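You operate a simulated robot arm through the tools that you are given. There is no shell and no other tool. Be economical: measure what you need, move in short steps, check, and stop when the job is done.

The job below is to be done with a simulated robot arm. You get a single attempt, and the scene is never put back.

Task
Stack the can that says "INK" from the white table on top of the can marked "grease". Then take the small grey pail on the tiled table and put it away on the steel table. Then take the square strainer on the tiled table and put it away on the draining board. Then take the teal ring gauge on the tiled table and put it away on the front plate of the gauge rack. Then put the round brush on top of the wooden block. Then put the thin purple reel on the ledge of the valve board. Then take the short beige reel and put it on the top of the orange deck. Then open the cores box lid. The order counts.

The check looks at the end state, three seconds after you hand in, the way a careful person would. Anything else that was tipped, shoved, dropped, spilled or broken makes it a failure. Lids that push on must go on centred and level and be pressed home; caps that screw on are set level and turned clockwise until they are tight.

Robot
A 7-joint arm with a two-finger gripper on a trunk, on a base that drives. Base frame: it is fixed to the floor where the robot stands at the start and does not move with it; the origin is under the middle of the robot, x ahead of it, y to its left, z up; the surface under the hand at the start is at about z = 800. Lengths are in mm, angles in rad, forces in N, time in s.
With the tool pointing down near the work surface it reaches from about 100 to 540 mm from the robot's upright axis, wherever it stands. Its first joint turns from -2.496 to 2.496 rad. Places, roughly: cores box lid [1000, 3200, 800]; draining board (23x38 cm) [9340, 2940, 860]; front plate of the gauge rack (36x17 cm) [3940, -3120, 860]; ledge of the valve board (48x15 cm) [4580, 2740, 920]; round brush (5x5x16 cm) [1900, 3200, 800]; short beige reel (6x6x5 cm) [2300, 3100, 800]; small grey pail [500, 750, 750]; square strainer (21x12x5 cm) [900, 600, 800]; steel table [5400, -2900, 800]; teal ring gauge [1000, 1000, 750]; thin purple reel (6x6x4 cm) [1800, 3300, 800]; top of the orange deck [5400, 2800, 1300]; wooden block (6x9x5 cm) [1200, 3200, 800]. Payload 1.47 kg.
Tool frame: the origin (TCP) lies between the finger pads and is the grasp point; the fingertips stand 16 mm ahead of it; z points along the fingers, y is the line along which they close. The gripper opens to 87 mm. The gripper's body begins 55 mm behind the TCP.
Orientation is that of the tool frame in the base frame, as a unit quaternion [x, y, z, w]. With the fingers straight down and closing along the base's y, the tool's x points along the base's -x, its y along +y and its z along -z.

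Tools
- The arm moves only by the tool servo_tool. Its argument "rows" is a list of rows, each a list of 7 numbers: the shift along the tool's x, y, z in units of 150 mm (1.0 is 150 mm), then the turn, a rotation vector about the tool's x, y, z in units of 60 degrees (1.0 is 60 degrees), then the gripper command, from -1 (fully open) to 1 (shut), values between in proportion. In form: [[tx, ty, tz, wx, wy, wz, gripper], ...]. A call has 1 to 12 rows; each row is the pose to reach, as a shift and turn from the pose commanded when the call began, along the tool's axes at that moment. A call with a number of a shift or a turn outside -1 to 1 is refused whole. Each row takes 0.2 s and may step no farther than 50 mm and 0.15 rad from the row before; otherwise, or with a gripper value out of range, the whole call is refused. Where a pose cannot be reached the arm comes as near as it can. A force on the tool above 40 N (or 10 N above the force at the start of the call, whichever is more), or a blocked arm, ends the call early, and 0.2 s more pass. The fingers move at their own pace (about 45 mm/s each) and stop on an object; they squeeze with about 28 N. The grip force told is the motor's: it shows also when the fingers shut on nothing. Time passes only in rows, and 0.2 s behind the last, so rows that repeat a pose let the fingers close. It gives the time, the measured TCP pose, the force on the tool (base axes), the opening and the grip force at its end, in the units of the frame above (readings bear some noise), with the torque about the TCP (base axes, N m) and any sound that the robot's microphone picked up.
- Cameras (640 x 400 px; columns grow to the right, rows downward): "scene" is now at [103.7, -48.9, 1519.7]; the picture's right is [-0.82, -0.58, 0.00], its down [-0.53, 0.74, -0.41] and it looks along [0.24, -0.34, -0.91] (base axes); focal length 214 px, centre (320, 200). "wrist" rides on the gripper at [73, 12, -89] in the tool frame; the picture's right is [-0.16, 0.99, 0.00], its down [-0.72, -0.12, -0.68] and it looks along [-0.67, -0.11, 0.73] (tool axes); focal length 247 px, centre (320, 200). There is no depth. A picture from a camera that has moved, and an enlarged one, comes with that camera's place and axes in the base frame and with its lens.
- grab_frame(camera): a new picture of that camera. It takes no simulated time.
- lift_body(by): slides the trunk up (or, below 0, down) by that many mm; the arm and the scene camera ride with it, the base frame stays. It gives what a move gives, with no picture.
- drive_base(legs): drives the robot by 1 to 6 legs, each [ahead, left, turn to the left] in mm, mm and rad, along the robot's own axes; the way and the turn of a leg run together, so that a leg with both is an arc; at most 1500 mm and 3.142 rad a leg. The arm and the cameras ride along, it lands a little off, and it stops where it bumps. It gives what a move gives.
- aim_head(pan, tilt): turns the head with the scene camera to pan (to the left, within 1.501 rad either way) and tilt (down, from -0.506 to 1.204), counted from straight ahead of the robot. It gives what a move gives.
- zoom(camera, box): a new picture of the part [left, top, right, bottom] of that camera's present view, enlarged. It takes no simulated time.
- job_done(): hands the job in; it is judged then, once.

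Work in short steps. Places have to be worked out from the pictures, the camera data and where the tool is seen: move nearer, look again, correct. Check each grasp and each placing, and mend what went wrong. You have 217 turns and 218 pictures in all, those below and enlarged ones among them. Open the gripper and draw the arm clear of the work before you hand the job in, unless the task says otherwise; then end with one line.

The tools are called after "Request:" by a JSON object that holds its "op" and its "data". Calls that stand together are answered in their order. servo_tool: Moves the arm, as the interface text tells. Its arguments: {"type":"object","properties":{"rows":{"type":"array","items":{"type":"array","items":{"type":"number"}}}},"required":["rows"]} The other tools are called the same way: lift_body (by) slides the trunk up or down; drive_base (legs) drives the base; aim_head (pan, tilt) turns the head that bears the scene camera; grab_frame (camera) takes a picture; zoom (camera, box) takes an enlarged picture of a part of a camera's view; job_done () hands the job in.

At the start:

```text
time_s: 0.0
ee_pos: [443.3, 143.9, 1175.8]
ee_rot: [0.0, 1.0, -0.001, 0.0]
ft_force: [0.0, 0.2, 0.3]
moment: [-0.05, 0.0, -0.01]
grip_width: 87.3
grasp_force: 0.1
trunk travel left (down, up): [-882.0, 358.0]
robot x, y, heading: [-0.7, 1.5, -0.001]
head pan, tilt: [-0.283, 1.201]
```

scene: 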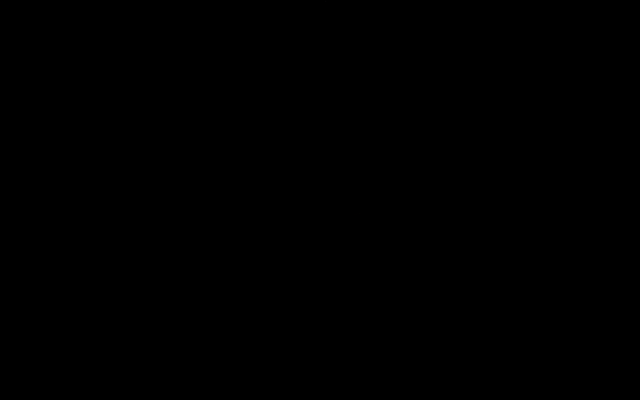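
wrist: 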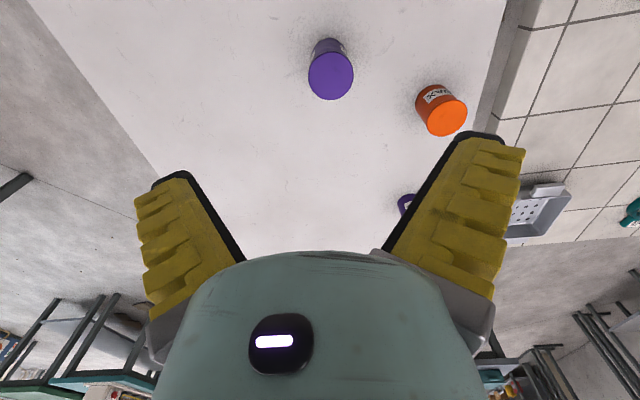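

The scene picture is black, so I aim the head at the table ahead and look again.

Request:
{"op": "aim_head", "data": {"pan": 0.2, "tilt": 0.7}}

Request:
{"op": "grab_frame", "data": {"camera": "scene"}}

```text
time_s: 0.9
ee_pos: [443.3, 144.0, 1176.1]
ee_rot: [-0.001, 1.0, 0.0, -0.001]
ft_force: [0.0, -0.8, 0.0]
moment: [0.03, 0.03, -0.01]
grip_width: 87.1
grasp_force: 0.0
trunk travel left (down, up): [-882.0, 358.0]
robot x, y, heading: [0.4, -0.5, -0.003]
head pan, tilt: [0.201, 0.7]
```

```text
215 pictures are left
camera scene: at [104.2, -49.2, 1520.1], right [-0.81, -0.58, 0.0], down [-0.53, 0.74, -0.42], along [0.24, -0.34, -0.91], focal length 214 px, centre (320, 200)
```

scene: 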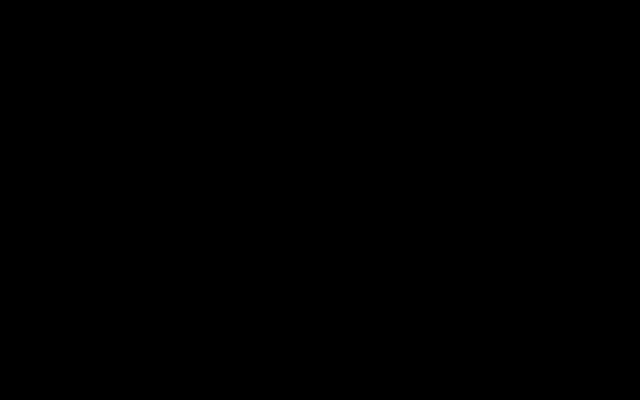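

The scene camera is dead (its pose does not change and the picture stays black), so I work with the wrist camera. I zoom on the cans to read them.

Request:
{"op": "zoom", "data": {"camera": "wrist", "box": [280, 20, 500, 160]}}

Request:
{"op": "zoom", "data": {"camera": "wrist", "box": [380, 140, 640, 300]}}

```text
2.86 times, centred on (390, 90) of wrist
camera zoom: at [370.6, 156.9, 1265.2], right [0.16, 0.99, 0.0], down [0.72, -0.12, 0.68], along [0.67, -0.11, -0.73], focal length 706 px, centre (120, 514)
```

zoom: 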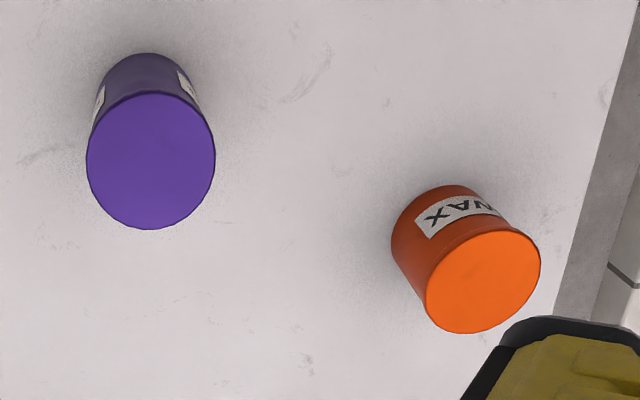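

```text
2.46 times, centred on (510, 220) of wrist
camera zoom: at [370.6, 156.9, 1265.2], right [0.16, 0.99, 0.0], down [0.72, -0.12, 0.68], along [0.67, -0.11, -0.73], focal length 608 px, centre (-148, 151)
```

zoom: 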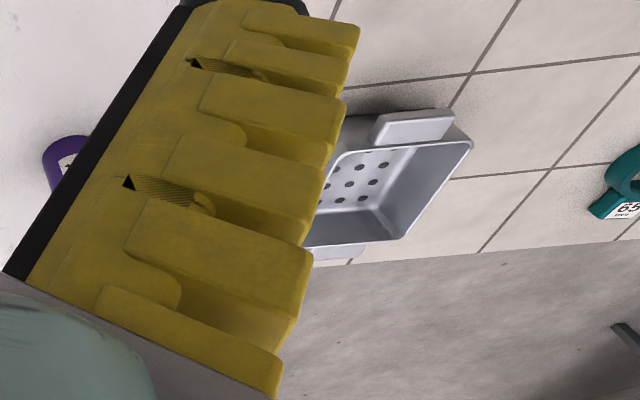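

Orange reads like "WAX"; purple's label isn't readable from here. I pitch the hand up so the camera sees farther over the table.

Request:
{"op": "servo_tool", "data": {"rows": [[0.15, 0, -0.2, 0, -0.14, 0, -1], [0.3, 0, -0.4, 0, -0.28, 0, -1], [0.4, 0, -0.5, 0, -0.42, 0, -1], [0.5, 0, -0.6, 0, -0.56, 0, -1], [0.5, 0, -0.6, 0, -0.6, 0, -1]]}}

Request:
{"op": "grab_frame", "data": {"camera": "wrist"}}

```text
time_s: 2.1
ee_pos: [361.2, 208.0, 1328.2]
ee_rot: [-0.003, 0.965, -0.008, 0.261]
ft_force: [-0.5, -0.1, 0.0]
moment: [-0.01, -0.01, 0.04]
grip_width: 86.7
grasp_force: 0.0
out of reach, approached as far as the arm can: row 1, 2, 3, 4, 5
trunk travel left (down, up): [-882.0, 358.0]
robot x, y, heading: [-0.8, 5.7, -0.003]
head pan, tilt: [0.201, 0.7]
```

```text
212 pictures are left
camera wrist: at [253.0, 219.4, 1368.4], right [0.13, 0.99, 0.06], down [0.28, -0.1, 0.95], along [0.95, -0.11, -0.29], focal length 247 px, centre (320, 200)
```

wrist: 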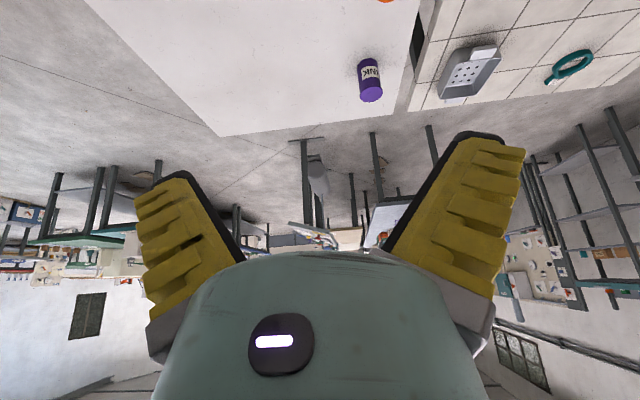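

There's another purple can farther on that seems to read INK; zoom to confirm.

Request:
{"op": "zoom", "data": {"camera": "wrist", "box": [340, 40, 404, 110]}}

Request:
{"op": "zoom", "data": {"camera": "wrist", "box": [400, 0, 640, 150]}}

```text
5.71 times, centred on (372, 75) of wrist
camera zoom: at [253.0, 219.4, 1368.4], right [0.13, 0.99, 0.06], down [0.28, -0.1, 0.95], along [0.95, -0.11, -0.29], focal length 1411 px, centre (23, 914)
```

zoom: 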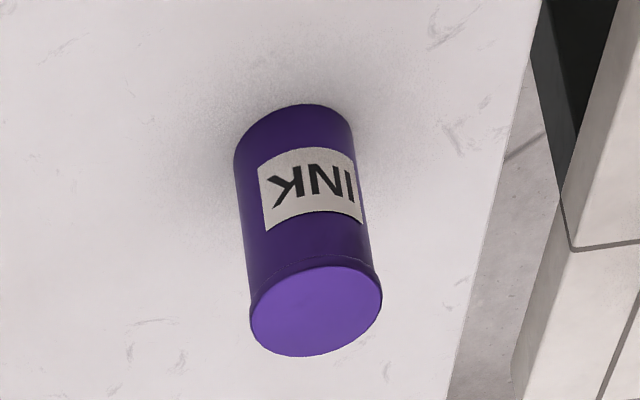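

```text
2.67 times, centred on (520, 75) of wrist
camera zoom: at [253.0, 219.4, 1368.4], right [0.13, 0.99, 0.06], down [0.28, -0.1, 0.95], along [0.95, -0.11, -0.29], focal length 659 px, centre (-213, 533)
```

zoom: 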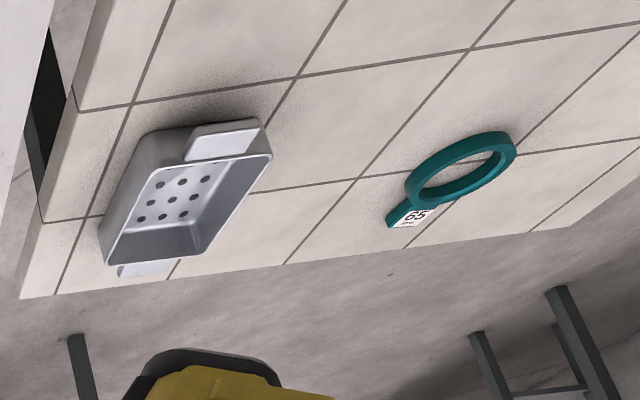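

INK can stands at about (828, 322). I lower the trunk with the hand still pitched, to read the near cans' labels at a flatter angle.

Request:
{"op": "lift_body", "data": {"by": -250}}

Request:
{"op": "grab_frame", "data": {"camera": "wrist"}}

```text
time_s: 4.7
ee_pos: [361.4, 207.2, 1078.7]
ee_rot: [-0.006, 0.965, -0.007, 0.261]
ft_force: [0.2, -0.4, -0.3]
moment: [0.01, 0.02, 0.03]
grip_width: 86.7
grasp_force: 0.2
trunk travel left (down, up): [-632.0, 608.0]
robot x, y, heading: [-1.3, 0.4, -0.001]
head pan, tilt: [0.201, 0.7]
```

```text
209 pictures are left
camera wrist: at [253.5, 220.0, 1119.0], right [0.13, 0.99, 0.06], down [0.28, -0.1, 0.95], along [0.95, -0.11, -0.29], focal length 247 px, centre (320, 200)
```

wrist: 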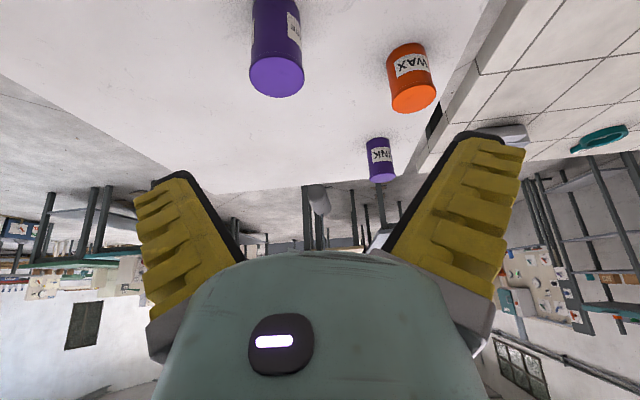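

The near purple can shows a label's end; zoom.

Request:
{"op": "zoom", "data": {"camera": "wrist", "box": [235, 0, 325, 100]}}

```text
4.00 times, centred on (280, 50) of wrist
camera zoom: at [253.5, 220.0, 1119.0], right [0.13, 0.99, 0.06], down [0.28, -0.1, 0.95], along [0.95, -0.11, -0.29], focal length 988 px, centre (480, 800)
```

zoom: 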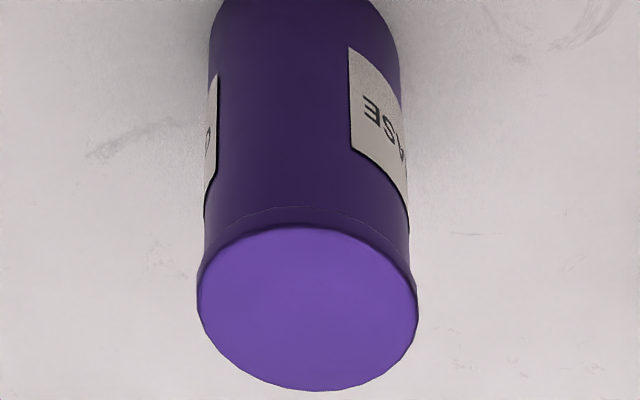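

The near can is GREASE, top at about (479, 154, 897). Now I tilt the hand to see where the table edge lies with respect to the robot, for driving.

Request:
{"op": "servo_tool", "data": {"rows": [[0, 0, 0, 0, 0.14, 0, -1], [0, 0, 0, 0, 0.28, 0, -1], [0, 0, 0, 0, 0.42, 0, -1], [0, 0, 0, 0, 0.56, 0, -1], [0, 0, 0, 0, 0.7, 0, -1], [0, 0, 0, 0, 0.84, 0, -1], [0, 0, 0, 0, 0.98, 0, -1]]}}

Request:
{"op": "grab_frame", "data": {"camera": "wrist"}}

```text
time_s: 6.3
ee_pos: [359.4, 191.4, 1073.6]
ee_rot: [-0.009, 0.997, -0.009, 0.079]
ft_force: [-0.4, -0.8, 0.8]
moment: [-0.04, 0.02, -0.02]
grip_width: 87.2
grasp_force: 0.1
out of reach, approached as far as the arm can: row 3, 4, 5, 6, 7
trunk travel left (down, up): [-632.0, 608.0]
robot x, y, heading: [-0.9, 1.3, -0.001]
head pan, tilt: [0.201, 0.7]
```

```text
207 pictures are left
camera wrist: at [273.3, 204.5, 1150.1], right [0.14, 0.99, 0.0], down [0.61, -0.09, 0.79], along [0.78, -0.11, -0.61], focal length 247 px, centre (320, 200)
```

wrist: 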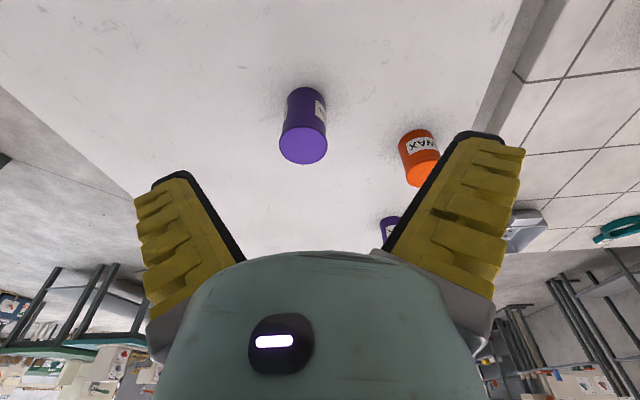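

No table edge seen down to x≈353. I draw the hand back toward the robot to see the near edge.

Request:
{"op": "servo_tool", "data": {"rows": [[0.3, -0.3, 0, 0, 0, 0, -1], [0.5, -0.5, 0, 0, 0.05, 0, -1], [0.7, -0.7, 0, 0, 0.1, 0, -1], [0.9, -0.9, 0, 0, 0.15, 0, -1], [1, -1, 0, 0, 0.2, 0, -1]]}}

Request:
{"op": "grab_frame", "data": {"camera": "wrist"}}

```text
refused: row 1 steps farther than a row can; nothing moved
```

```text
206 pictures are left
camera wrist: at [273.3, 204.5, 1150.1], right [0.14, 0.99, 0.0], down [0.61, -0.09, 0.79], along [0.78, -0.11, -0.61], focal length 247 px, centre (320, 200)
```

wrist: 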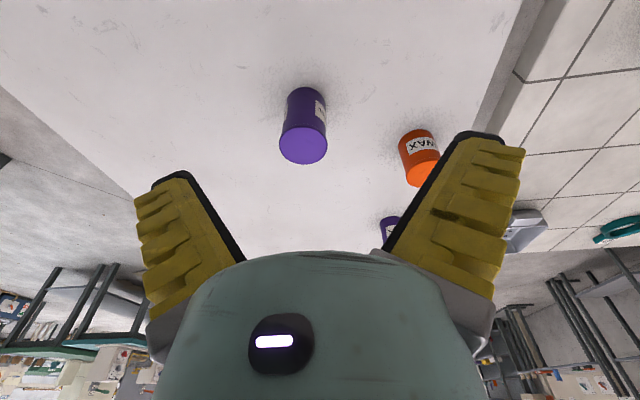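

Smaller steps this time.

Request:
{"op": "servo_tool", "data": {"rows": [[0.2, -0.2, 0, 0, 0, 0, -1], [0.4, -0.4, 0, 0, 0.05, 0, -1], [0.6, -0.6, 0, 0, 0.1, 0, -1], [0.8, -0.8, 0, 0, 0.15, 0, -1], [1, -1, 0, 0, 0.2, 0, -1]]}}

Request:
{"op": "grab_frame", "data": {"camera": "wrist"}}

```text
time_s: 6.9
ee_pos: [343.4, 169.3, 1090.6]
ee_rot: [0.021, 0.997, -0.025, 0.072]
ft_force: [7.0, 51.6, -14.3]
moment: [-4.44, -0.87, -5.25]
grip_width: 87.1
grasp_force: 0.2
out of reach, approached as far as the arm can: row 1, 2, 3
trunk travel left (down, up): [-632.0, 608.0]
robot x, y, heading: [-1.0, -0.1, -0.002]
head pan, tilt: [0.201, 0.7]
stopped in row 3: the force on the tool passed its limit at 208 N (the readings are from after the stop); the commanded pose is now the measured one
```

```text
205 pictures are left
camera wrist: at [259.5, 188.6, 1167.8], right [0.2, 0.98, -0.02], down [0.61, -0.11, 0.78], along [0.76, -0.17, -0.62], focal length 247 px, centre (320, 200)
```

wrist: 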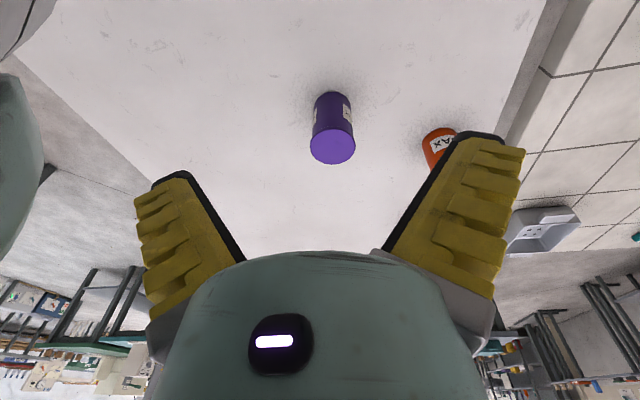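

The arm bumped its own body (self contact, robot part visible at left). I back off the way I came.

Request:
{"op": "servo_tool", "data": {"rows": [[-0.1, 0.2, 0, 0, 0, 0, -1], [-0.2, 0.4, 0.05, 0, 0, 0, -1], [-0.4, 0.6, 0.05, 0, 0, 0, -1]]}}

Request:
{"op": "grab_frame", "data": {"camera": "wrist"}}

```text
time_s: 7.7
ee_pos: [370.6, 187.6, 1054.4]
ee_rot: [0.022, 0.997, -0.029, 0.074]
ft_force: [-0.1, 0.6, 0.1]
moment: [0.07, 0.0, 0.01]
grip_width: 87.2
grasp_force: 0.1
out of reach, approached as far as the arm can: row 1, 2, 3
trunk travel left (down, up): [-632.0, 608.0]
robot x, y, heading: [2.0, -0.7, -0.001]
head pan, tilt: [0.201, 0.7]
```

```text
204 pictures are left
camera wrist: at [286.3, 207.9, 1130.2], right [0.2, 0.98, -0.03], down [0.61, -0.1, 0.78], along [0.77, -0.18, -0.62], focal length 247 px, centre (320, 200)
```

wrist: 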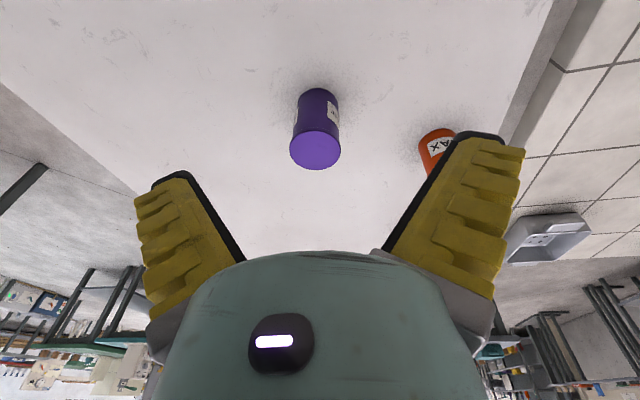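

The tool is too high relative to the trunk, so the arm is cramped. I raise the trunk, then lower the tool and straighten it.

Request:
{"op": "lift_body", "data": {"by": 250}}

Request:
{"op": "servo_tool", "data": {"rows": [[0, 0, 0.25, 0, 0.07, 0, -1], [0, 0, 0.5, -0.055, 0.141, -0.042, -1], [0, 0, 0.75, -0.055, 0.141, -0.042, -1], [0, 0, 1, -0.055, 0.141, -0.042, -1]]}}

Request:
{"op": "servo_tool", "data": {"rows": [[0.2, 0, 0.2, 0, 0, 0, -1], [0.4, 0, 0.4, 0, 0, 0, -1], [0.6, 0, 0.6, 0, 0, 0, -1], [0.8, 0, 0.6, 0, 0, 0, -1]]}}

Request:
{"op": "grab_frame", "data": {"camera": "wrist"}}

```text
time_s: 10.3
ee_pos: [370.3, 187.9, 1303.0]
ee_rot: [0.021, 0.997, -0.029, 0.074]
ft_force: [-1.1, -0.4, 0.8]
moment: [-0.01, -0.02, 0.01]
grip_width: 86.7
grasp_force: 0.0
trunk travel left (down, up): [-882.0, 358.0]
robot x, y, heading: [-0.9, 2.8, 0.0]
head pan, tilt: [0.201, 0.7]
```

```text
time_s: 11.3
ee_pos: [405.1, 185.5, 1186.7]
ee_rot: [-0.001, 1.0, -0.001, 0.002]
ft_force: [0.2, 0.4, -0.6]
moment: [0.02, -0.03, 0.01]
grip_width: 87.0
grasp_force: 0.1
out of reach, approached as far as the arm can: row 1, 2, 3, 4
trunk travel left (down, up): [-882.0, 358.0]
robot x, y, heading: [0.7, -3.8, 0.003]
head pan, tilt: [0.201, 0.7]
```

```text
time_s: 12.3
ee_pos: [290.7, 203.4, 1087.4]
ee_rot: [-0.001, 1.0, -0.001, -0.001]
ft_force: [-0.7, 0.6, -0.1]
moment: [0.01, 0.03, 0.0]
grip_width: 87.2
grasp_force: 0.1
out of reach, approached as far as the arm can: row 1, 2, 3, 4
trunk travel left (down, up): [-882.0, 358.0]
robot x, y, heading: [-0.6, -1.9, 0.003]
head pan, tilt: [0.201, 0.7]
```

```text
203 pictures are left
camera wrist: at [219.4, 216.0, 1176.7], right [0.16, 0.99, 0.0], down [0.72, -0.11, 0.68], along [0.67, -0.11, -0.73], focal length 247 px, centre (320, 200)
```

wrist: 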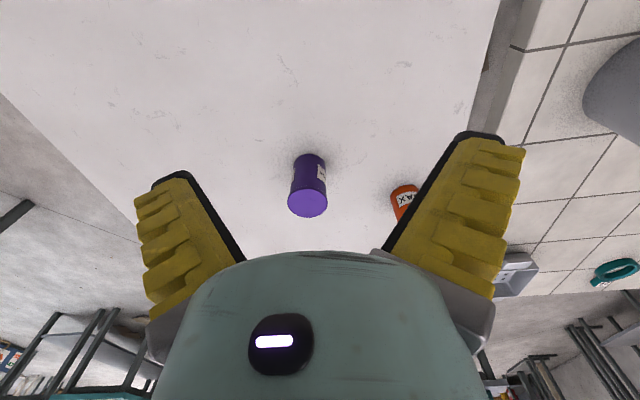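

The table's near edge lies under x<184 (robot stands close), far edge at x≈1098, right edge y≈-270. INK must be fetched from the far side; floor looks free on the right. I drive around.

Request:
{"op": "drive_base", "data": {"legs": [[-300, 0, 0], [0, -900, 0], [1500, 0, 0], [450, 0, 0], [0, 0, 1.571], [1220, 0, 0]]}}

Request:
{"op": "drive_base", "data": {"legs": [[0, 0, 1.571]]}}

Request:
{"op": "grab_frame", "data": {"camera": "wrist"}}

```text
time_s: 37.5
ee_pos: [1525.2, 653.7, 1087.6]
ee_rot: [-0.687, 0.727, 0.0, 0.0]
ft_force: [-0.3, 0.6, 0.6]
moment: [0.02, 0.0, 0.0]
grip_width: 87.2
grasp_force: 0.1
trunk travel left (down, up): [-882.0, 358.0]
robot x, y, heading: [1714.5, 354.0, 1.51]
head pan, tilt: [0.201, 0.7]
```

```text
time_s: 41.7
ee_pos: [1404.8, 170.4, 1086.5]
ee_rot: [0.999, -0.04, 0.001, 0.0]
ft_force: [-0.1, 0.7, 0.9]
moment: [-0.03, -0.03, 0.01]
grip_width: 87.2
grasp_force: 0.1
trunk travel left (down, up): [-882.0, 358.0]
robot x, y, heading: [1710.1, 351.8, 3.061]
head pan, tilt: [0.201, 0.7]
```

```text
202 pictures are left
camera wrist: at [1475.8, 153.6, 1176.9], right [-0.24, -0.97, 0.0], down [-0.71, 0.17, 0.68], along [-0.66, 0.16, -0.73], focal length 247 px, centre (320, 200)
```

wrist: 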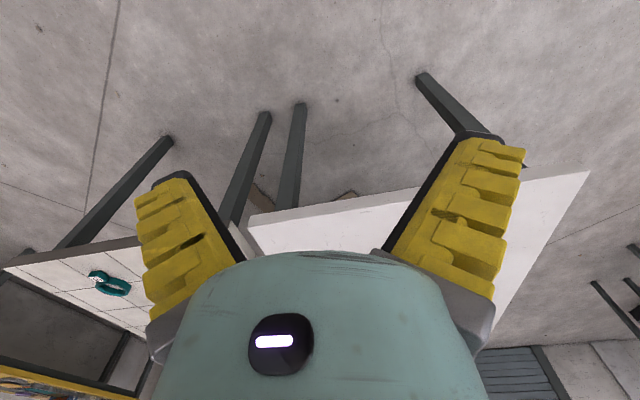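

Floor around is clear; table legs at x≈1040. I turn true, then approach to about (1340, 200).

Request:
{"op": "drive_base", "data": {"legs": [[0, 0, 0.08], [0, 152, 0], [360, 0, 0]]}}

Request:
{"op": "grab_frame", "data": {"camera": "wrist"}}

```text
time_s: 45.5
ee_pos: [1058.1, -8.3, 1087.7]
ee_rot: [1.0, 0.001, 0.002, 0.0]
ft_force: [-0.7, -1.0, -0.3]
moment: [0.0, -0.03, 0.01]
grip_width: 87.1
grasp_force: 0.1
trunk travel left (down, up): [-882.0, 358.0]
robot x, y, heading: [1349.9, 196.7, -3.144]
head pan, tilt: [0.201, 0.7]
```

```text
201 pictures are left
camera wrist: at [1130.4, -18.6, 1176.9], right [-0.16, -0.99, 0.0], down [-0.72, 0.11, 0.68], along [-0.67, 0.11, -0.73], focal length 247 px, centre (320, 200)
```

wrist: 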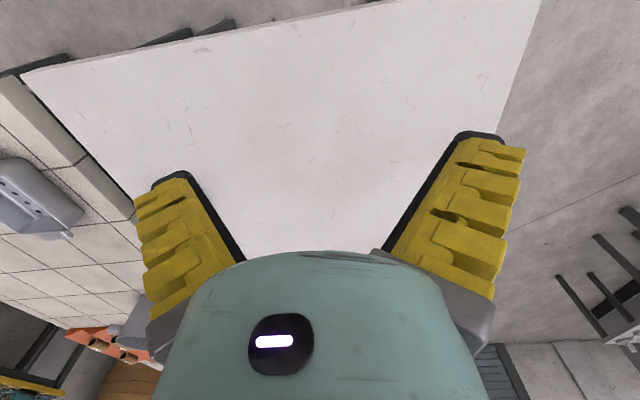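

INK hidden behind the left finger. I move the hand toward above it in two calls.

Request:
{"op": "servo_tool", "data": {"rows": [[-0.115, -0.25, 0.07, 0, 0, 0, -1], [-0.23, -0.5, 0.14, 0, 0, 0, -1], [-0.345, -0.75, 0.21, 0, 0, 0, -1], [-0.46, -1, 0.28, 0, 0, 0, -1]]}}

Request:
{"op": "servo_tool", "data": {"rows": [[-0.05, -0.25, 0.07, 0, 0, 0, -1], [-0.1, -0.5, 0.14, 0, 0, 0, -1], [-0.15, -0.75, 0.21, 0, 0, 0, -1], [-0.2, -1, 0.28, 0, 0, 0, -1]]}}

Request:
{"op": "grab_frame", "data": {"camera": "wrist"}}

```text
time_s: 46.5
ee_pos: [976.3, 136.0, 1023.6]
ee_rot: [1.0, 0.003, 0.001, -0.002]
ft_force: [0.2, -0.1, 0.4]
moment: [-0.02, -0.01, 0.0]
grip_width: 87.0
grasp_force: 0.0
out of reach, approached as far as the arm can: row 1, 2, 3, 4
trunk travel left (down, up): [-882.0, 358.0]
robot x, y, heading: [1350.5, 194.7, -3.145]
head pan, tilt: [0.201, 0.7]
```

```text
time_s: 47.5
ee_pos: [945.2, 286.7, 983.6]
ee_rot: [1.0, 0.004, 0.001, 0.0]
ft_force: [0.6, -0.3, -0.9]
moment: [0.03, 0.06, 0.03]
grip_width: 86.9
grasp_force: 0.1
trunk travel left (down, up): [-882.0, 358.0]
robot x, y, heading: [1348.3, 197.7, -3.14]
head pan, tilt: [0.201, 0.7]
```

```text
200 pictures are left
camera wrist: at [1018.7, 277.3, 1072.8], right [-0.15, -0.99, 0.0], down [-0.73, 0.11, 0.68], along [-0.67, 0.1, -0.73], focal length 247 px, centre (320, 200)
```

wrist: 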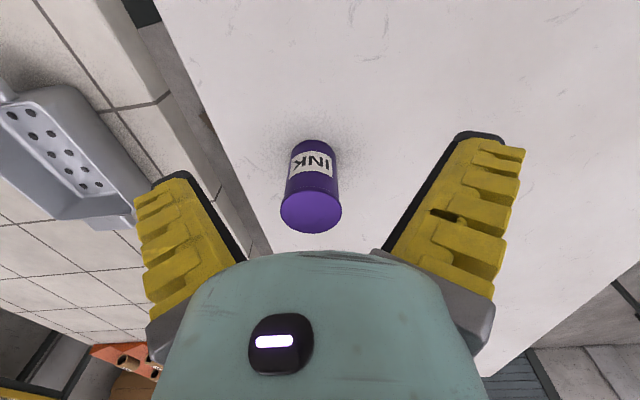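

Triangulation puts INK top centre at about (845, 313, 895), diameter ~64. I move above it at the present height and check.

Request:
{"op": "servo_tool", "data": {"rows": [[-0.25, -0.06, 0, 0, 0, 0, -1], [-0.5, -0.12, 0, 0, 0, 0, -1], [-0.667, -0.175, 0, 0, 0, 0, -1], [-0.667, -0.175, 0.15, 0, 0, 0, -1]]}}

Request:
{"op": "grab_frame", "data": {"camera": "wrist"}}

```text
time_s: 48.5
ee_pos: [845.2, 313.0, 960.8]
ee_rot: [1.0, 0.001, 0.001, -0.001]
ft_force: [0.3, -0.2, 1.1]
moment: [0.01, -0.03, 0.0]
grip_width: 87.0
grasp_force: 0.1
trunk travel left (down, up): [-882.0, 358.0]
robot x, y, heading: [1349.0, 193.6, -3.135]
head pan, tilt: [0.201, 0.7]
```

```text
199 pictures are left
camera wrist: at [918.1, 301.3, 1050.3], right [-0.16, -0.99, 0.0], down [-0.72, 0.11, 0.68], along [-0.67, 0.11, -0.73], focal length 247 px, centre (320, 200)
```

wrist: 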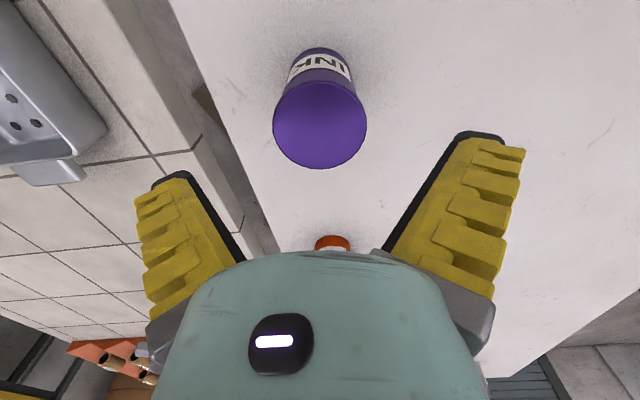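

Confirmed at (845, 314). I descend to z≈863 and close.

Request:
{"op": "servo_tool", "data": {"rows": [[0, -0.005, 0.25, 0, 0, 0, -1], [0, -0.005, 0.45, 0, 0, 0, -1], [0, -0.005, 0.65, 0, 0, 0, -1], [0, -0.005, 0.65, 0, 0, 0, 1], [0, -0.005, 0.65, 0, 0, 0, 1], [0, -0.005, 0.65, 0, 0, 0, 1]]}}

```text
time_s: 49.9
ee_pos: [844.4, 310.8, 863.9]
ee_rot: [1.0, 0.002, -0.001, -0.002]
ft_force: [0.3, -1.0, 6.0]
moment: [-0.1, -0.28, -0.05]
grip_width: 66.4
grasp_force: 28.0
trunk travel left (down, up): [-882.0, 358.0]
robot x, y, heading: [1347.6, 195.2, -3.141]
head pan, tilt: [0.201, 0.7]
```

Gripped at 66 mm. Lift and draw toward the robot.

Request:
{"op": "servo_tool", "data": {"rows": [[0, 0, -0.25, 0, 0, 0, 1], [0, 0, -0.5, 0, 0, 0, 1], [0, 0, -0.75, 0, 0, 0, 1], [0, 0, -1, 0, 0, 0, 1], [0.25, 0.2, -1, 0, 0, 0, 1], [0.5, 0.4, -1, 0, 0, 0, 1], [0.75, 0.6, -1, 0, 0, 0, 1], [1, 0.75, -1, 0, 0, 0, 1]]}}

Request:
{"op": "grab_frame", "data": {"camera": "wrist"}}

```text
time_s: 51.7
ee_pos: [967.6, 217.4, 1014.5]
ee_rot: [1.0, 0.001, 0.001, -0.001]
ft_force: [0.0, -0.8, -2.4]
moment: [0.02, 0.03, -0.01]
grip_width: 65.6
grasp_force: 28.2
out of reach, approached as far as the arm can: row 8
trunk travel left (down, up): [-882.0, 358.0]
robot x, y, heading: [1348.5, 193.5, -3.142]
head pan, tilt: [0.201, 0.7]
```

```text
198 pictures are left
camera wrist: at [1040.7, 207.2, 1102.7], right [-0.16, -0.99, 0.0], down [-0.72, 0.11, 0.68], along [-0.67, 0.11, -0.73], focal length 247 px, centre (320, 200)
```

wrist: 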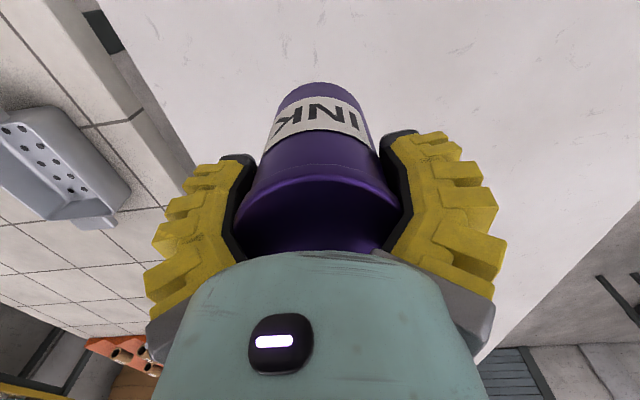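

Held firmly. I drive back around to the near side.

Request:
{"op": "drive_base", "data": {"legs": [[-370, 0, 0], [0, 1100, 0], [1200, 0, 0], [0, 0, 3.14], [-850, 0, 0]]}}

Request:
{"op": "grab_frame", "data": {"camera": "wrist"}}

```text
time_s: 76.5
ee_pos: [13.2, -877.9, 1013.4]
ee_rot: [0.029, 1.0, 0.0, -0.001]
ft_force: [0.3, 0.1, -1.7]
moment: [0.01, 0.04, 0.0]
grip_width: 64.1
grasp_force: 27.7
trunk travel left (down, up): [-882.0, 358.0]
robot x, y, heading: [-365.6, -832.3, -0.06]
head pan, tilt: [0.201, 0.7]
```

```text
197 pictures are left
camera wrist: at [-58.8, -861.1, 1102.5], right [0.21, 0.98, 0.0], down [0.72, -0.16, 0.68], along [0.66, -0.15, -0.73], focal length 247 px, centre (320, 200)
```

wrist: 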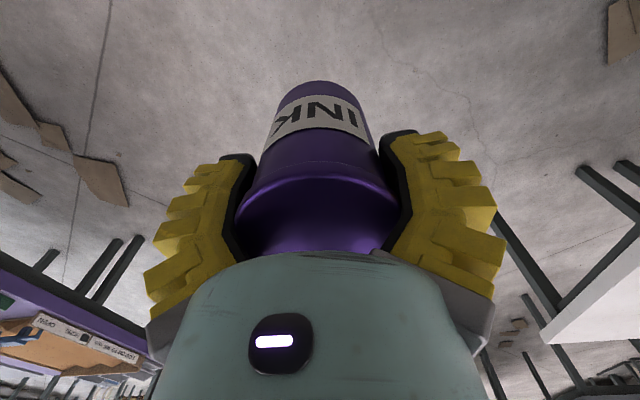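

Now correct heading, strafe left, then view before approaching.

Request:
{"op": "drive_base", "data": {"legs": [[0, 0, 0.06], [0, 890, 0]]}}

Request:
{"op": "grab_frame", "data": {"camera": "wrist"}}

```text
time_s: 81.6
ee_pos: [13.7, 32.9, 1012.8]
ee_rot: [-0.002, 1.0, -0.001, -0.001]
ft_force: [1.1, 0.1, -3.5]
moment: [0.02, 0.02, -0.01]
grip_width: 63.9
grasp_force: 28.1
trunk travel left (down, up): [-882.0, 358.0]
robot x, y, heading: [-367.5, 52.4, 0.004]
head pan, tilt: [0.201, 0.7]
```

```text
196 pictures are left
camera wrist: at [-58.7, 45.1, 1102.5], right [0.15, 0.99, 0.0], down [0.73, -0.11, 0.68], along [0.67, -0.11, -0.73], focal length 247 px, centre (320, 200)
```

wrist: 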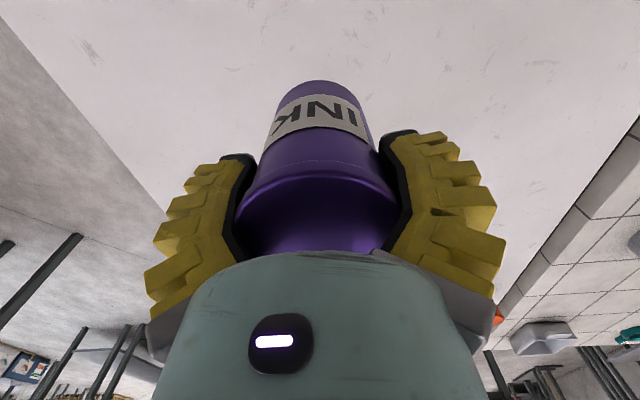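

Position good. I raise the trunk a little for clearance and return along the proven path to the start spot.

Request:
{"op": "lift_body", "data": {"by": 80}}

Request:
{"op": "drive_base", "data": {"legs": [[0, -40, 0], [365, 0, 0]]}}

Request:
{"op": "grab_frame", "data": {"camera": "wrist"}}

```text
time_s: 82.8
ee_pos: [13.2, 32.2, 1092.9]
ee_rot: [-0.002, 1.0, -0.001, -0.001]
ft_force: [-0.1, -0.7, -3.1]
moment: [0.0, 0.03, 0.02]
grip_width: 63.7
grasp_force: 27.5
trunk travel left (down, up): [-962.0, 278.0]
robot x, y, heading: [-367.1, 54.8, 0.005]
head pan, tilt: [0.201, 0.7]
```

```text
time_s: 85.6
ee_pos: [368.0, -7.5, 1092.8]
ee_rot: [0.0, 1.0, -0.001, -0.002]
ft_force: [-0.4, -0.8, -2.9]
moment: [-0.01, 0.0, 0.02]
grip_width: 63.5
grasp_force: 27.9
trunk travel left (down, up): [-962.0, 278.0]
robot x, y, heading: [-10.1, 13.2, -0.001]
head pan, tilt: [0.201, 0.7]
```

```text
195 pictures are left
camera wrist: at [295.8, 4.2, 1182.5], right [0.16, 0.99, 0.0], down [0.72, -0.12, 0.68], along [0.67, -0.11, -0.73], focal length 247 px, centre (320, 200)
```

wrist: 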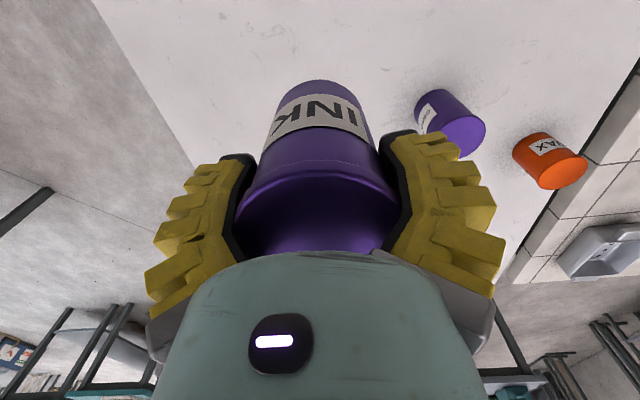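

Grease can agrees with ~ (478, 157). I move nearer for a better measurement.

Request:
{"op": "servo_tool", "data": {"rows": [[-0.2, 0.15, 0, 0, 0, 0, 1], [-0.4, 0.3, 0, 0, 0, 0, 1], [-0.6, 0.47, 0.1, 0, 0, 0, 1]]}}

Request:
{"op": "grab_frame", "data": {"camera": "wrist"}}

```text
time_s: 86.4
ee_pos: [458.2, 62.6, 1077.4]
ee_rot: [0.001, 1.0, -0.001, -0.001]
ft_force: [0.3, 0.4, -2.8]
moment: [0.0, -0.04, 0.0]
grip_width: 64.0
grasp_force: 27.7
trunk travel left (down, up): [-962.0, 278.0]
robot x, y, heading: [-16.1, 14.5, -0.0]
head pan, tilt: [0.201, 0.7]
```

```text
194 pictures are left
camera wrist: at [384.8, 75.0, 1166.6], right [0.16, 0.99, 0.0], down [0.72, -0.12, 0.68], along [0.67, -0.11, -0.73], focal length 247 px, centre (320, 200)
```

wrist: 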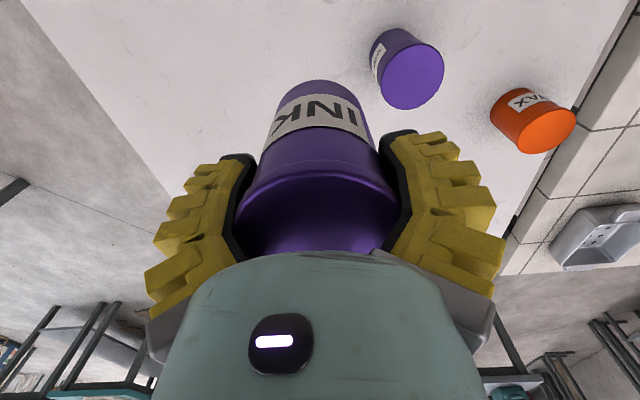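

Measured (475–479, 155). I move over it and down to ~20 mm above, then check.

Request:
{"op": "servo_tool", "data": {"rows": [[-0.04, 0.2, 0, 0, 0, 0, 1], [-0.08, 0.4, 0, 0, 0, 0, 1], [-0.127, 0.623, 0, 0, 0, 0, 1], [-0.127, 0.623, 0.25, 0, 0, 0, 1], [-0.127, 0.623, 0.5, 0, 0, 0, 1], [-0.127, 0.623, 0.62, 0, 0, 0, 1], [-0.127, 0.623, 0.62, 0, 0, 0, 1]]}}

Request:
{"op": "grab_frame", "data": {"camera": "wrist"}}

```text
time_s: 88.0
ee_pos: [478.8, 156.2, 983.8]
ee_rot: [0.001, 1.0, -0.002, -0.001]
ft_force: [0.7, -0.2, -2.6]
moment: [0.01, 0.03, 0.01]
grip_width: 64.2
grasp_force: 27.7
trunk travel left (down, up): [-962.0, 278.0]
robot x, y, heading: [-15.5, 20.1, -0.005]
head pan, tilt: [0.201, 0.7]
```

```text
193 pictures are left
camera wrist: at [405.4, 168.5, 1073.0], right [0.16, 0.99, 0.0], down [0.72, -0.12, 0.68], along [0.67, -0.11, -0.73], focal length 247 px, centre (320, 200)
```

wrist: 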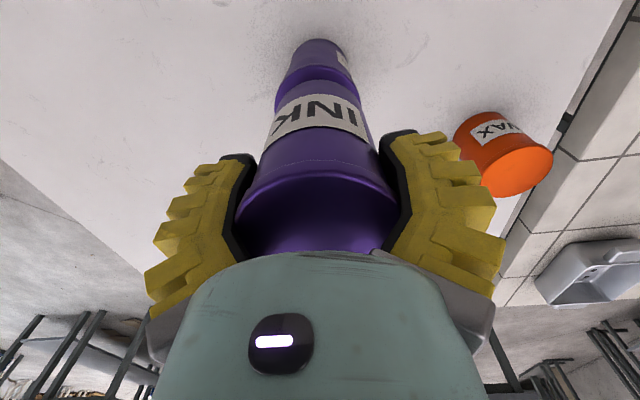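

Request:
{"op": "zoom", "data": {"camera": "wrist", "box": [250, 20, 400, 130]}}

```text
3.64 times, centred on (325, 75) of wrist
camera zoom: at [405.4, 168.5, 1073.0], right [0.16, 0.99, 0.0], down [0.72, -0.12, 0.68], along [0.67, -0.11, -0.73], focal length 898 px, centre (302, 654)
```

zoom: 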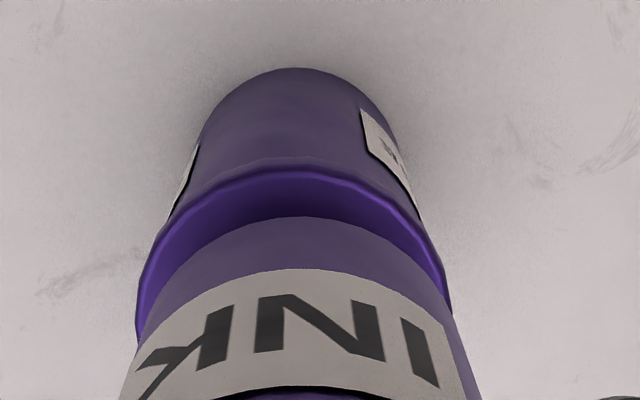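

Alignment between the rims looks within ~1–2 mm. I lower 20 mm and read the force.

Request:
{"op": "servo_tool", "data": {"rows": [[0, 0, 0.07, 0, 0, 0, 1], [0, 0, 0.12, 0, 0, 0, 1], [0, 0, 0.135, 0, 0, 0, 1], [0, 0, 0.135, 0, 0, 0, 1]]}}

Request:
{"op": "zoom", "data": {"camera": "wrist", "box": [250, 20, 400, 130]}}

```text
time_s: 89.0
ee_pos: [476.3, 154.8, 963.3]
ee_rot: [0.001, 1.0, -0.001, 0.0]
ft_force: [-0.5, 0.0, -2.7]
moment: [-0.01, -0.02, 0.02]
grip_width: 63.7
grasp_force: 28.1
trunk travel left (down, up): [-962.0, 278.0]
robot x, y, heading: [-14.1, 10.8, -0.002]
head pan, tilt: [0.201, 0.7]
```

```text
3.64 times, centred on (325, 75) of wrist
camera zoom: at [405.1, 167.6, 1053.7], right [0.16, 0.99, 0.0], down [0.72, -0.12, 0.68], along [0.67, -0.11, -0.73], focal length 898 px, centre (302, 654)
```

zoom: 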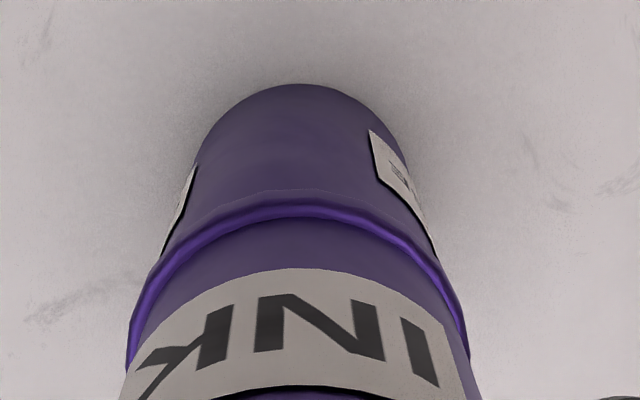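

Well aligned. Lower in small increments until contact.

Request:
{"op": "servo_tool", "data": {"rows": [[0, 0, 0.015, 0, 0, 0, 1], [0, 0, 0.025, 0, 0, 0, 1]]}}

Request:
{"op": "servo_tool", "data": {"rows": [[0, 0, 0.01, 0, 0, 0, 1], [0, 0, 0.02, 0, 0, 0, 1]]}}

```text
time_s: 89.6
ee_pos: [479.9, 154.7, 962.0]
ee_rot: [0.001, 1.0, -0.001, 0.001]
ft_force: [-3.0, -3.4, 22.1]
moment: [0.09, 0.69, 0.06]
grip_width: 62.9
grasp_force: 27.6
trunk travel left (down, up): [-962.0, 278.0]
robot x, y, heading: [-12.5, 16.7, 0.002]
head pan, tilt: [0.201, 0.7]
```

```text
time_s: 90.2
ee_pos: [482.1, 155.2, 958.7]
ee_rot: [0.0, 1.0, -0.001, 0.001]
ft_force: [-1.1, -5.3, 29.2]
moment: [-0.02, -0.06, -0.01]
grip_width: 63.4
grasp_force: 27.5
trunk travel left (down, up): [-962.0, 278.0]
robot x, y, heading: [-13.4, 15.8, -0.007]
head pan, tilt: [0.201, 0.7]
```

Contact made. Relax slightly, open, and rise.

Request:
{"op": "servo_tool", "data": {"rows": [[0, 0, -0.015, 0, 0, 0, 1], [0, 0, -0.015, 0, 0, 0, 0.6], [0, 0, -0.015, 0, 0, 0, -1], [0, 0, -0.015, 0, 0, 0, -1], [0, 0, -0.015, 0, 0, 0, -1], [0, 0, -0.2, 0, 0, 0, -1], [0, 0, -0.5, 0, 0, 0, -1], [0, 0, -0.8, 0, 0, 0, -1], [0.3, 0, -0.8, 0, 0, 0, -1], [0.6, 0, -0.8, 0, 0, 0, -1]]}}

Request:
{"op": "grab_frame", "data": {"camera": "wrist"}}

```text
time_s: 92.4
ee_pos: [388.5, 155.9, 1078.4]
ee_rot: [0.0, 1.0, -0.001, -0.001]
ft_force: [0.3, 0.5, 0.1]
moment: [-0.01, 0.02, 0.0]
grip_width: 87.1
grasp_force: 0.1
trunk travel left (down, up): [-962.0, 278.0]
robot x, y, heading: [-17.0, 15.8, -0.001]
head pan, tilt: [0.201, 0.7]
```

```text
190 pictures are left
camera wrist: at [315.3, 168.1, 1167.4], right [0.16, 0.99, 0.0], down [0.72, -0.11, 0.68], along [0.67, -0.11, -0.73], focal length 247 px, centre (320, 200)
```

wrist: 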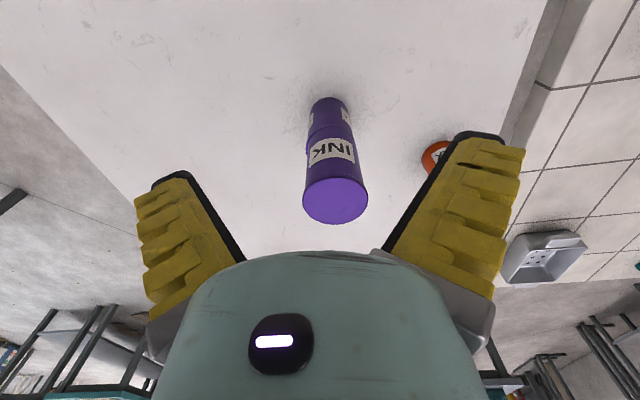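

Stacked and upright. Now I back off and shift left in front of the tiled table, then look.

Request:
{"op": "drive_base", "data": {"legs": [[-350, 0, 0], [0, 680, 0]]}}

Request:
{"op": "grab_frame", "data": {"camera": "wrist"}}

```text
time_s: 97.9
ee_pos: [42.6, 827.3, 1077.4]
ee_rot: [-0.003, 1.0, 0.0, -0.001]
ft_force: [0.1, 0.1, 0.0]
moment: [-0.04, -0.01, 0.0]
grip_width: 87.0
grasp_force: 0.1
trunk travel left (down, up): [-962.0, 278.0]
robot x, y, heading: [-356.5, 685.4, 0.003]
head pan, tilt: [0.201, 0.7]
```

```text
189 pictures are left
camera wrist: at [-30.0, 839.8, 1167.4], right [0.15, 0.99, 0.0], down [0.73, -0.11, 0.68], along [0.67, -0.1, -0.73], focal length 247 px, centre (320, 200)
```

wrist: 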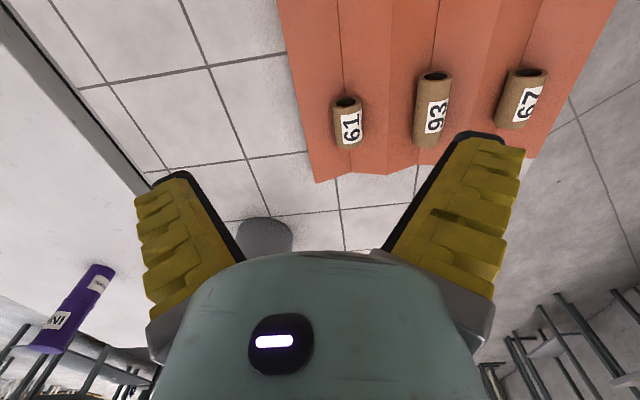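

There's an orange tray with cores here to avoid. I want to see my own body and the table edge: turn the hand around.

Request:
{"op": "servo_tool", "data": {"rows": [[0, 0, 0, 0, 0, 0.14, -1], [0, 0, 0, 0, 0, 0.28, -1], [0, 0, 0, 0, 0, 0.42, -1], [0, 0, 0, 0, 0, 0.56, -1], [0, 0, 0, 0, 0, 0.7, -1], [0, 0, 0, 0, 0, 0.84, -1], [0, 0, 0, 0, 0, 0.98, -1]]}}

Request:
{"op": "servo_tool", "data": {"rows": [[0, 0, 0, 0, 0, 0.14, -1], [0, 0, 0, 0, 0, 0.28, -1], [0, 0, 0, 0, 0, 0.42, -1], [0, 0, 0, 0, 0, 0.56, -1], [0, 0, 0, 0, 0, 0.7, -1], [0, 0, 0, 0, 0, 0.84, -1], [0, 0, 0, 0, 0, 0.98, -1]]}}

Request:
{"op": "grab_frame", "data": {"camera": "wrist"}}

```text
time_s: 99.5
ee_pos: [42.5, 828.2, 1078.2]
ee_rot: [0.489, 0.872, -0.002, 0.0]
ft_force: [-0.5, -0.2, -0.7]
moment: [0.03, 0.02, 0.01]
grip_width: 87.0
grasp_force: 0.1
trunk travel left (down, up): [-962.0, 278.0]
robot x, y, heading: [-360.6, 683.3, 0.006]
head pan, tilt: [0.201, 0.7]
```

```text
time_s: 101.1
ee_pos: [41.8, 828.9, 1078.4]
ee_rot: [0.854, 0.52, -0.001, 0.0]
ft_force: [0.4, 0.3, 0.8]
moment: [0.02, -0.05, 0.0]
grip_width: 87.0
grasp_force: 0.0
trunk travel left (down, up): [-962.0, 278.0]
robot x, y, heading: [-357.1, 684.0, 0.001]
head pan, tilt: [0.201, 0.7]
```

```text
188 pictures are left
camera wrist: at [86.6, 888.2, 1166.9], right [0.8, -0.59, 0.0], down [-0.44, -0.59, 0.68], along [-0.41, -0.55, -0.73], focal length 247 px, centre (320, 200)
```

wrist: 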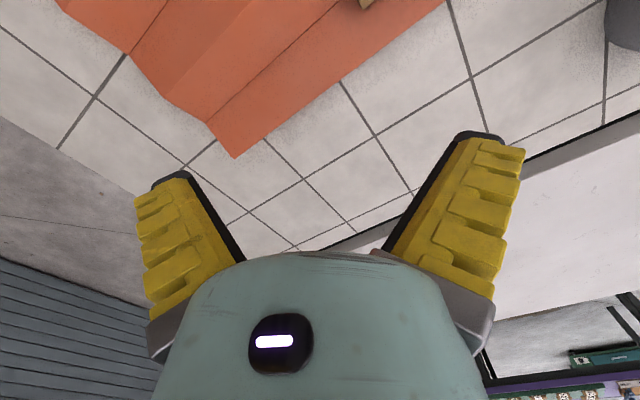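

Table edge here is at x≈-400, yet I stand at x=-357, so I need to see my own base. Turn the hand back 27° so the robot's column shows at the image's left.

Request:
{"op": "servo_tool", "data": {"rows": [[0, 0, 0, 0, 0, -0.14, -1], [0, 0, 0, 0, 0, -0.28, -1], [0, 0, 0, 0, 0, -0.42, -1], [0, 0, 0, 0, 0, -0.5, -1]]}}

Request:
{"op": "grab_frame", "data": {"camera": "wrist"}}

```text
time_s: 102.1
ee_pos: [43.8, 827.4, 1077.3]
ee_rot: [0.689, 0.725, -0.001, 0.0]
ft_force: [0.3, -0.2, 0.0]
moment: [0.03, -0.03, -0.04]
grip_width: 86.7
grasp_force: 0.1
trunk travel left (down, up): [-962.0, 278.0]
robot x, y, heading: [-359.9, 679.5, 0.004]
head pan, tilt: [0.201, 0.7]
```

```text
187 pictures are left
camera wrist: at [51.2, 902.2, 1167.0], right [0.99, -0.11, 0.0], down [-0.08, -0.73, 0.68], along [-0.07, -0.68, -0.73], focal length 247 px, centre (320, 200)
```

wrist: 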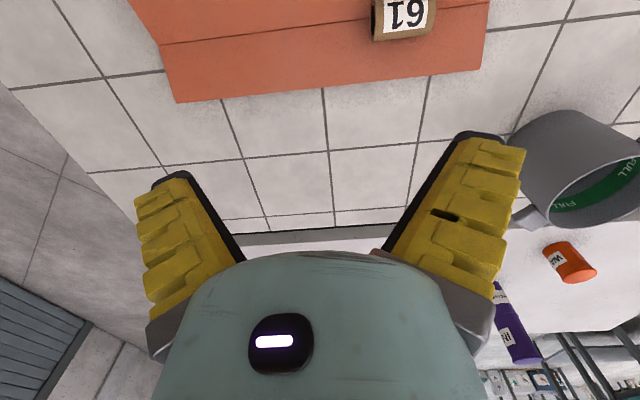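

No column of mine is visible at table height and I've passed the near table legs freely, so the base seems not hampered there. I drive ahead so that the hand views the pail from nearby.

Request:
{"op": "drive_base", "data": {"legs": [[400, -50, 0]]}}

Request:
{"op": "grab_frame", "data": {"camera": "wrist"}}

```text
time_s: 104.6
ee_pos: [441.3, 785.7, 1077.7]
ee_rot: [0.686, 0.728, -0.002, 0.001]
ft_force: [0.4, 0.2, -0.2]
moment: [0.01, -0.01, 0.01]
grip_width: 87.1
grasp_force: 0.0
trunk travel left (down, up): [-962.0, 278.0]
robot x, y, heading: [36.6, 638.5, 0.015]
head pan, tilt: [0.201, 0.7]
```

```text
186 pictures are left
camera wrist: at [448.8, 859.6, 1167.0], right [0.99, -0.1, 0.0], down [-0.07, -0.73, 0.68], along [-0.07, -0.68, -0.73], focal length 247 px, centre (320, 200)
```

wrist: 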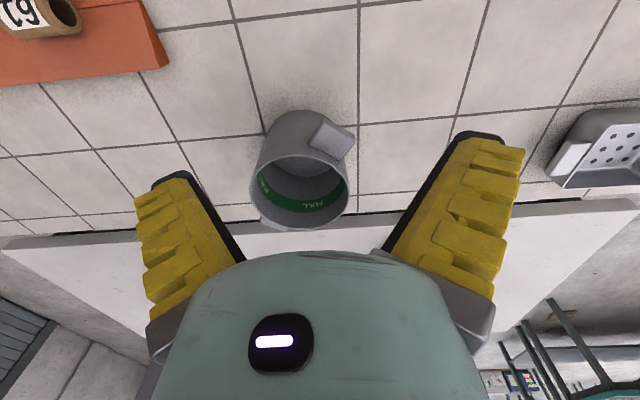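

Request:
{"op": "zoom", "data": {"camera": "wrist", "box": [220, 90, 380, 240]}}

```text
2.67 times, centred on (300, 165) of wrist
camera zoom: at [448.8, 859.6, 1167.0], right [0.99, -0.1, 0.0], down [-0.07, -0.73, 0.68], along [-0.07, -0.68, -0.73], focal length 659 px, centre (373, 293)
```

zoom: 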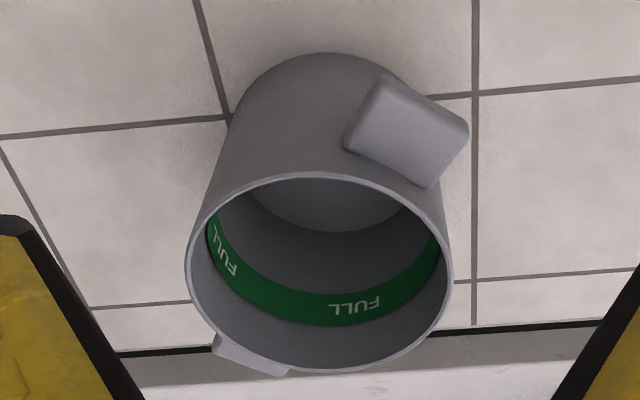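

The pail is empty, rim centre ≈ (394, 618, 885), diameter ≈150, lugs at 54°/232°. I'll grip its rim wall at the -x side. Move hand above the wall and look.

Request:
{"op": "servo_tool", "data": {"rows": [[-0.2, -0.17, 0, 0, 0, 0.02, -1], [-0.4, -0.34, 0, 0, 0, 0.04, -1], [-0.6, -0.51, 0, 0, 0, 0.057, -1], [-0.8, -0.68, 0, 0, 0, 0.057, -1], [-1, -0.85, 0, 0, 0, 0.057, -1], [-1, -0.879, 0.25, 0, 0, 0.057, -1], [-1, -0.879, 0.5, 0, 0, 0.057, -1]]}}

Request:
{"op": "grab_frame", "data": {"camera": "wrist"}}

```text
time_s: 106.3
ee_pos: [462.5, 598.5, 1039.6]
ee_rot: [0.527, 0.838, 0.034, 0.138]
ft_force: [0.2, 0.6, -0.5]
moment: [0.01, 0.0, -0.03]
grip_width: 87.0
grasp_force: 0.1
out of reach, approached as far as the arm can: row 4, 5
trunk travel left (down, up): [-962.0, 278.0]
robot x, y, heading: [44.8, 637.8, 0.013]
head pan, tilt: [0.201, 0.7]
stopped in row 7: the arm was blocked; the commanded pose is now the measured one
```

```text
184 pictures are left
camera wrist: at [419.5, 676.7, 1112.7], right [0.93, 0.3, 0.23], down [0.01, -0.64, 0.77], along [0.38, -0.71, -0.59], focal length 247 px, centre (320, 200)
```

wrist: 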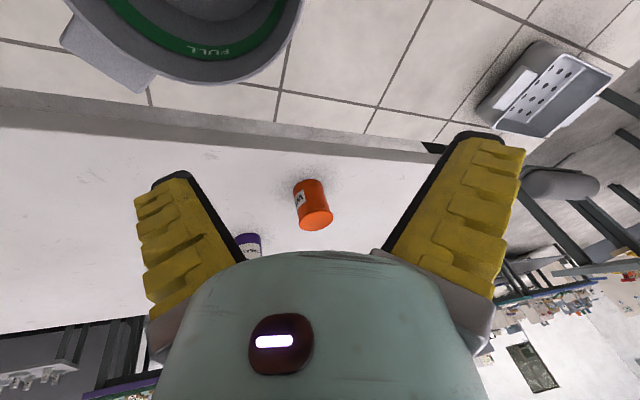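

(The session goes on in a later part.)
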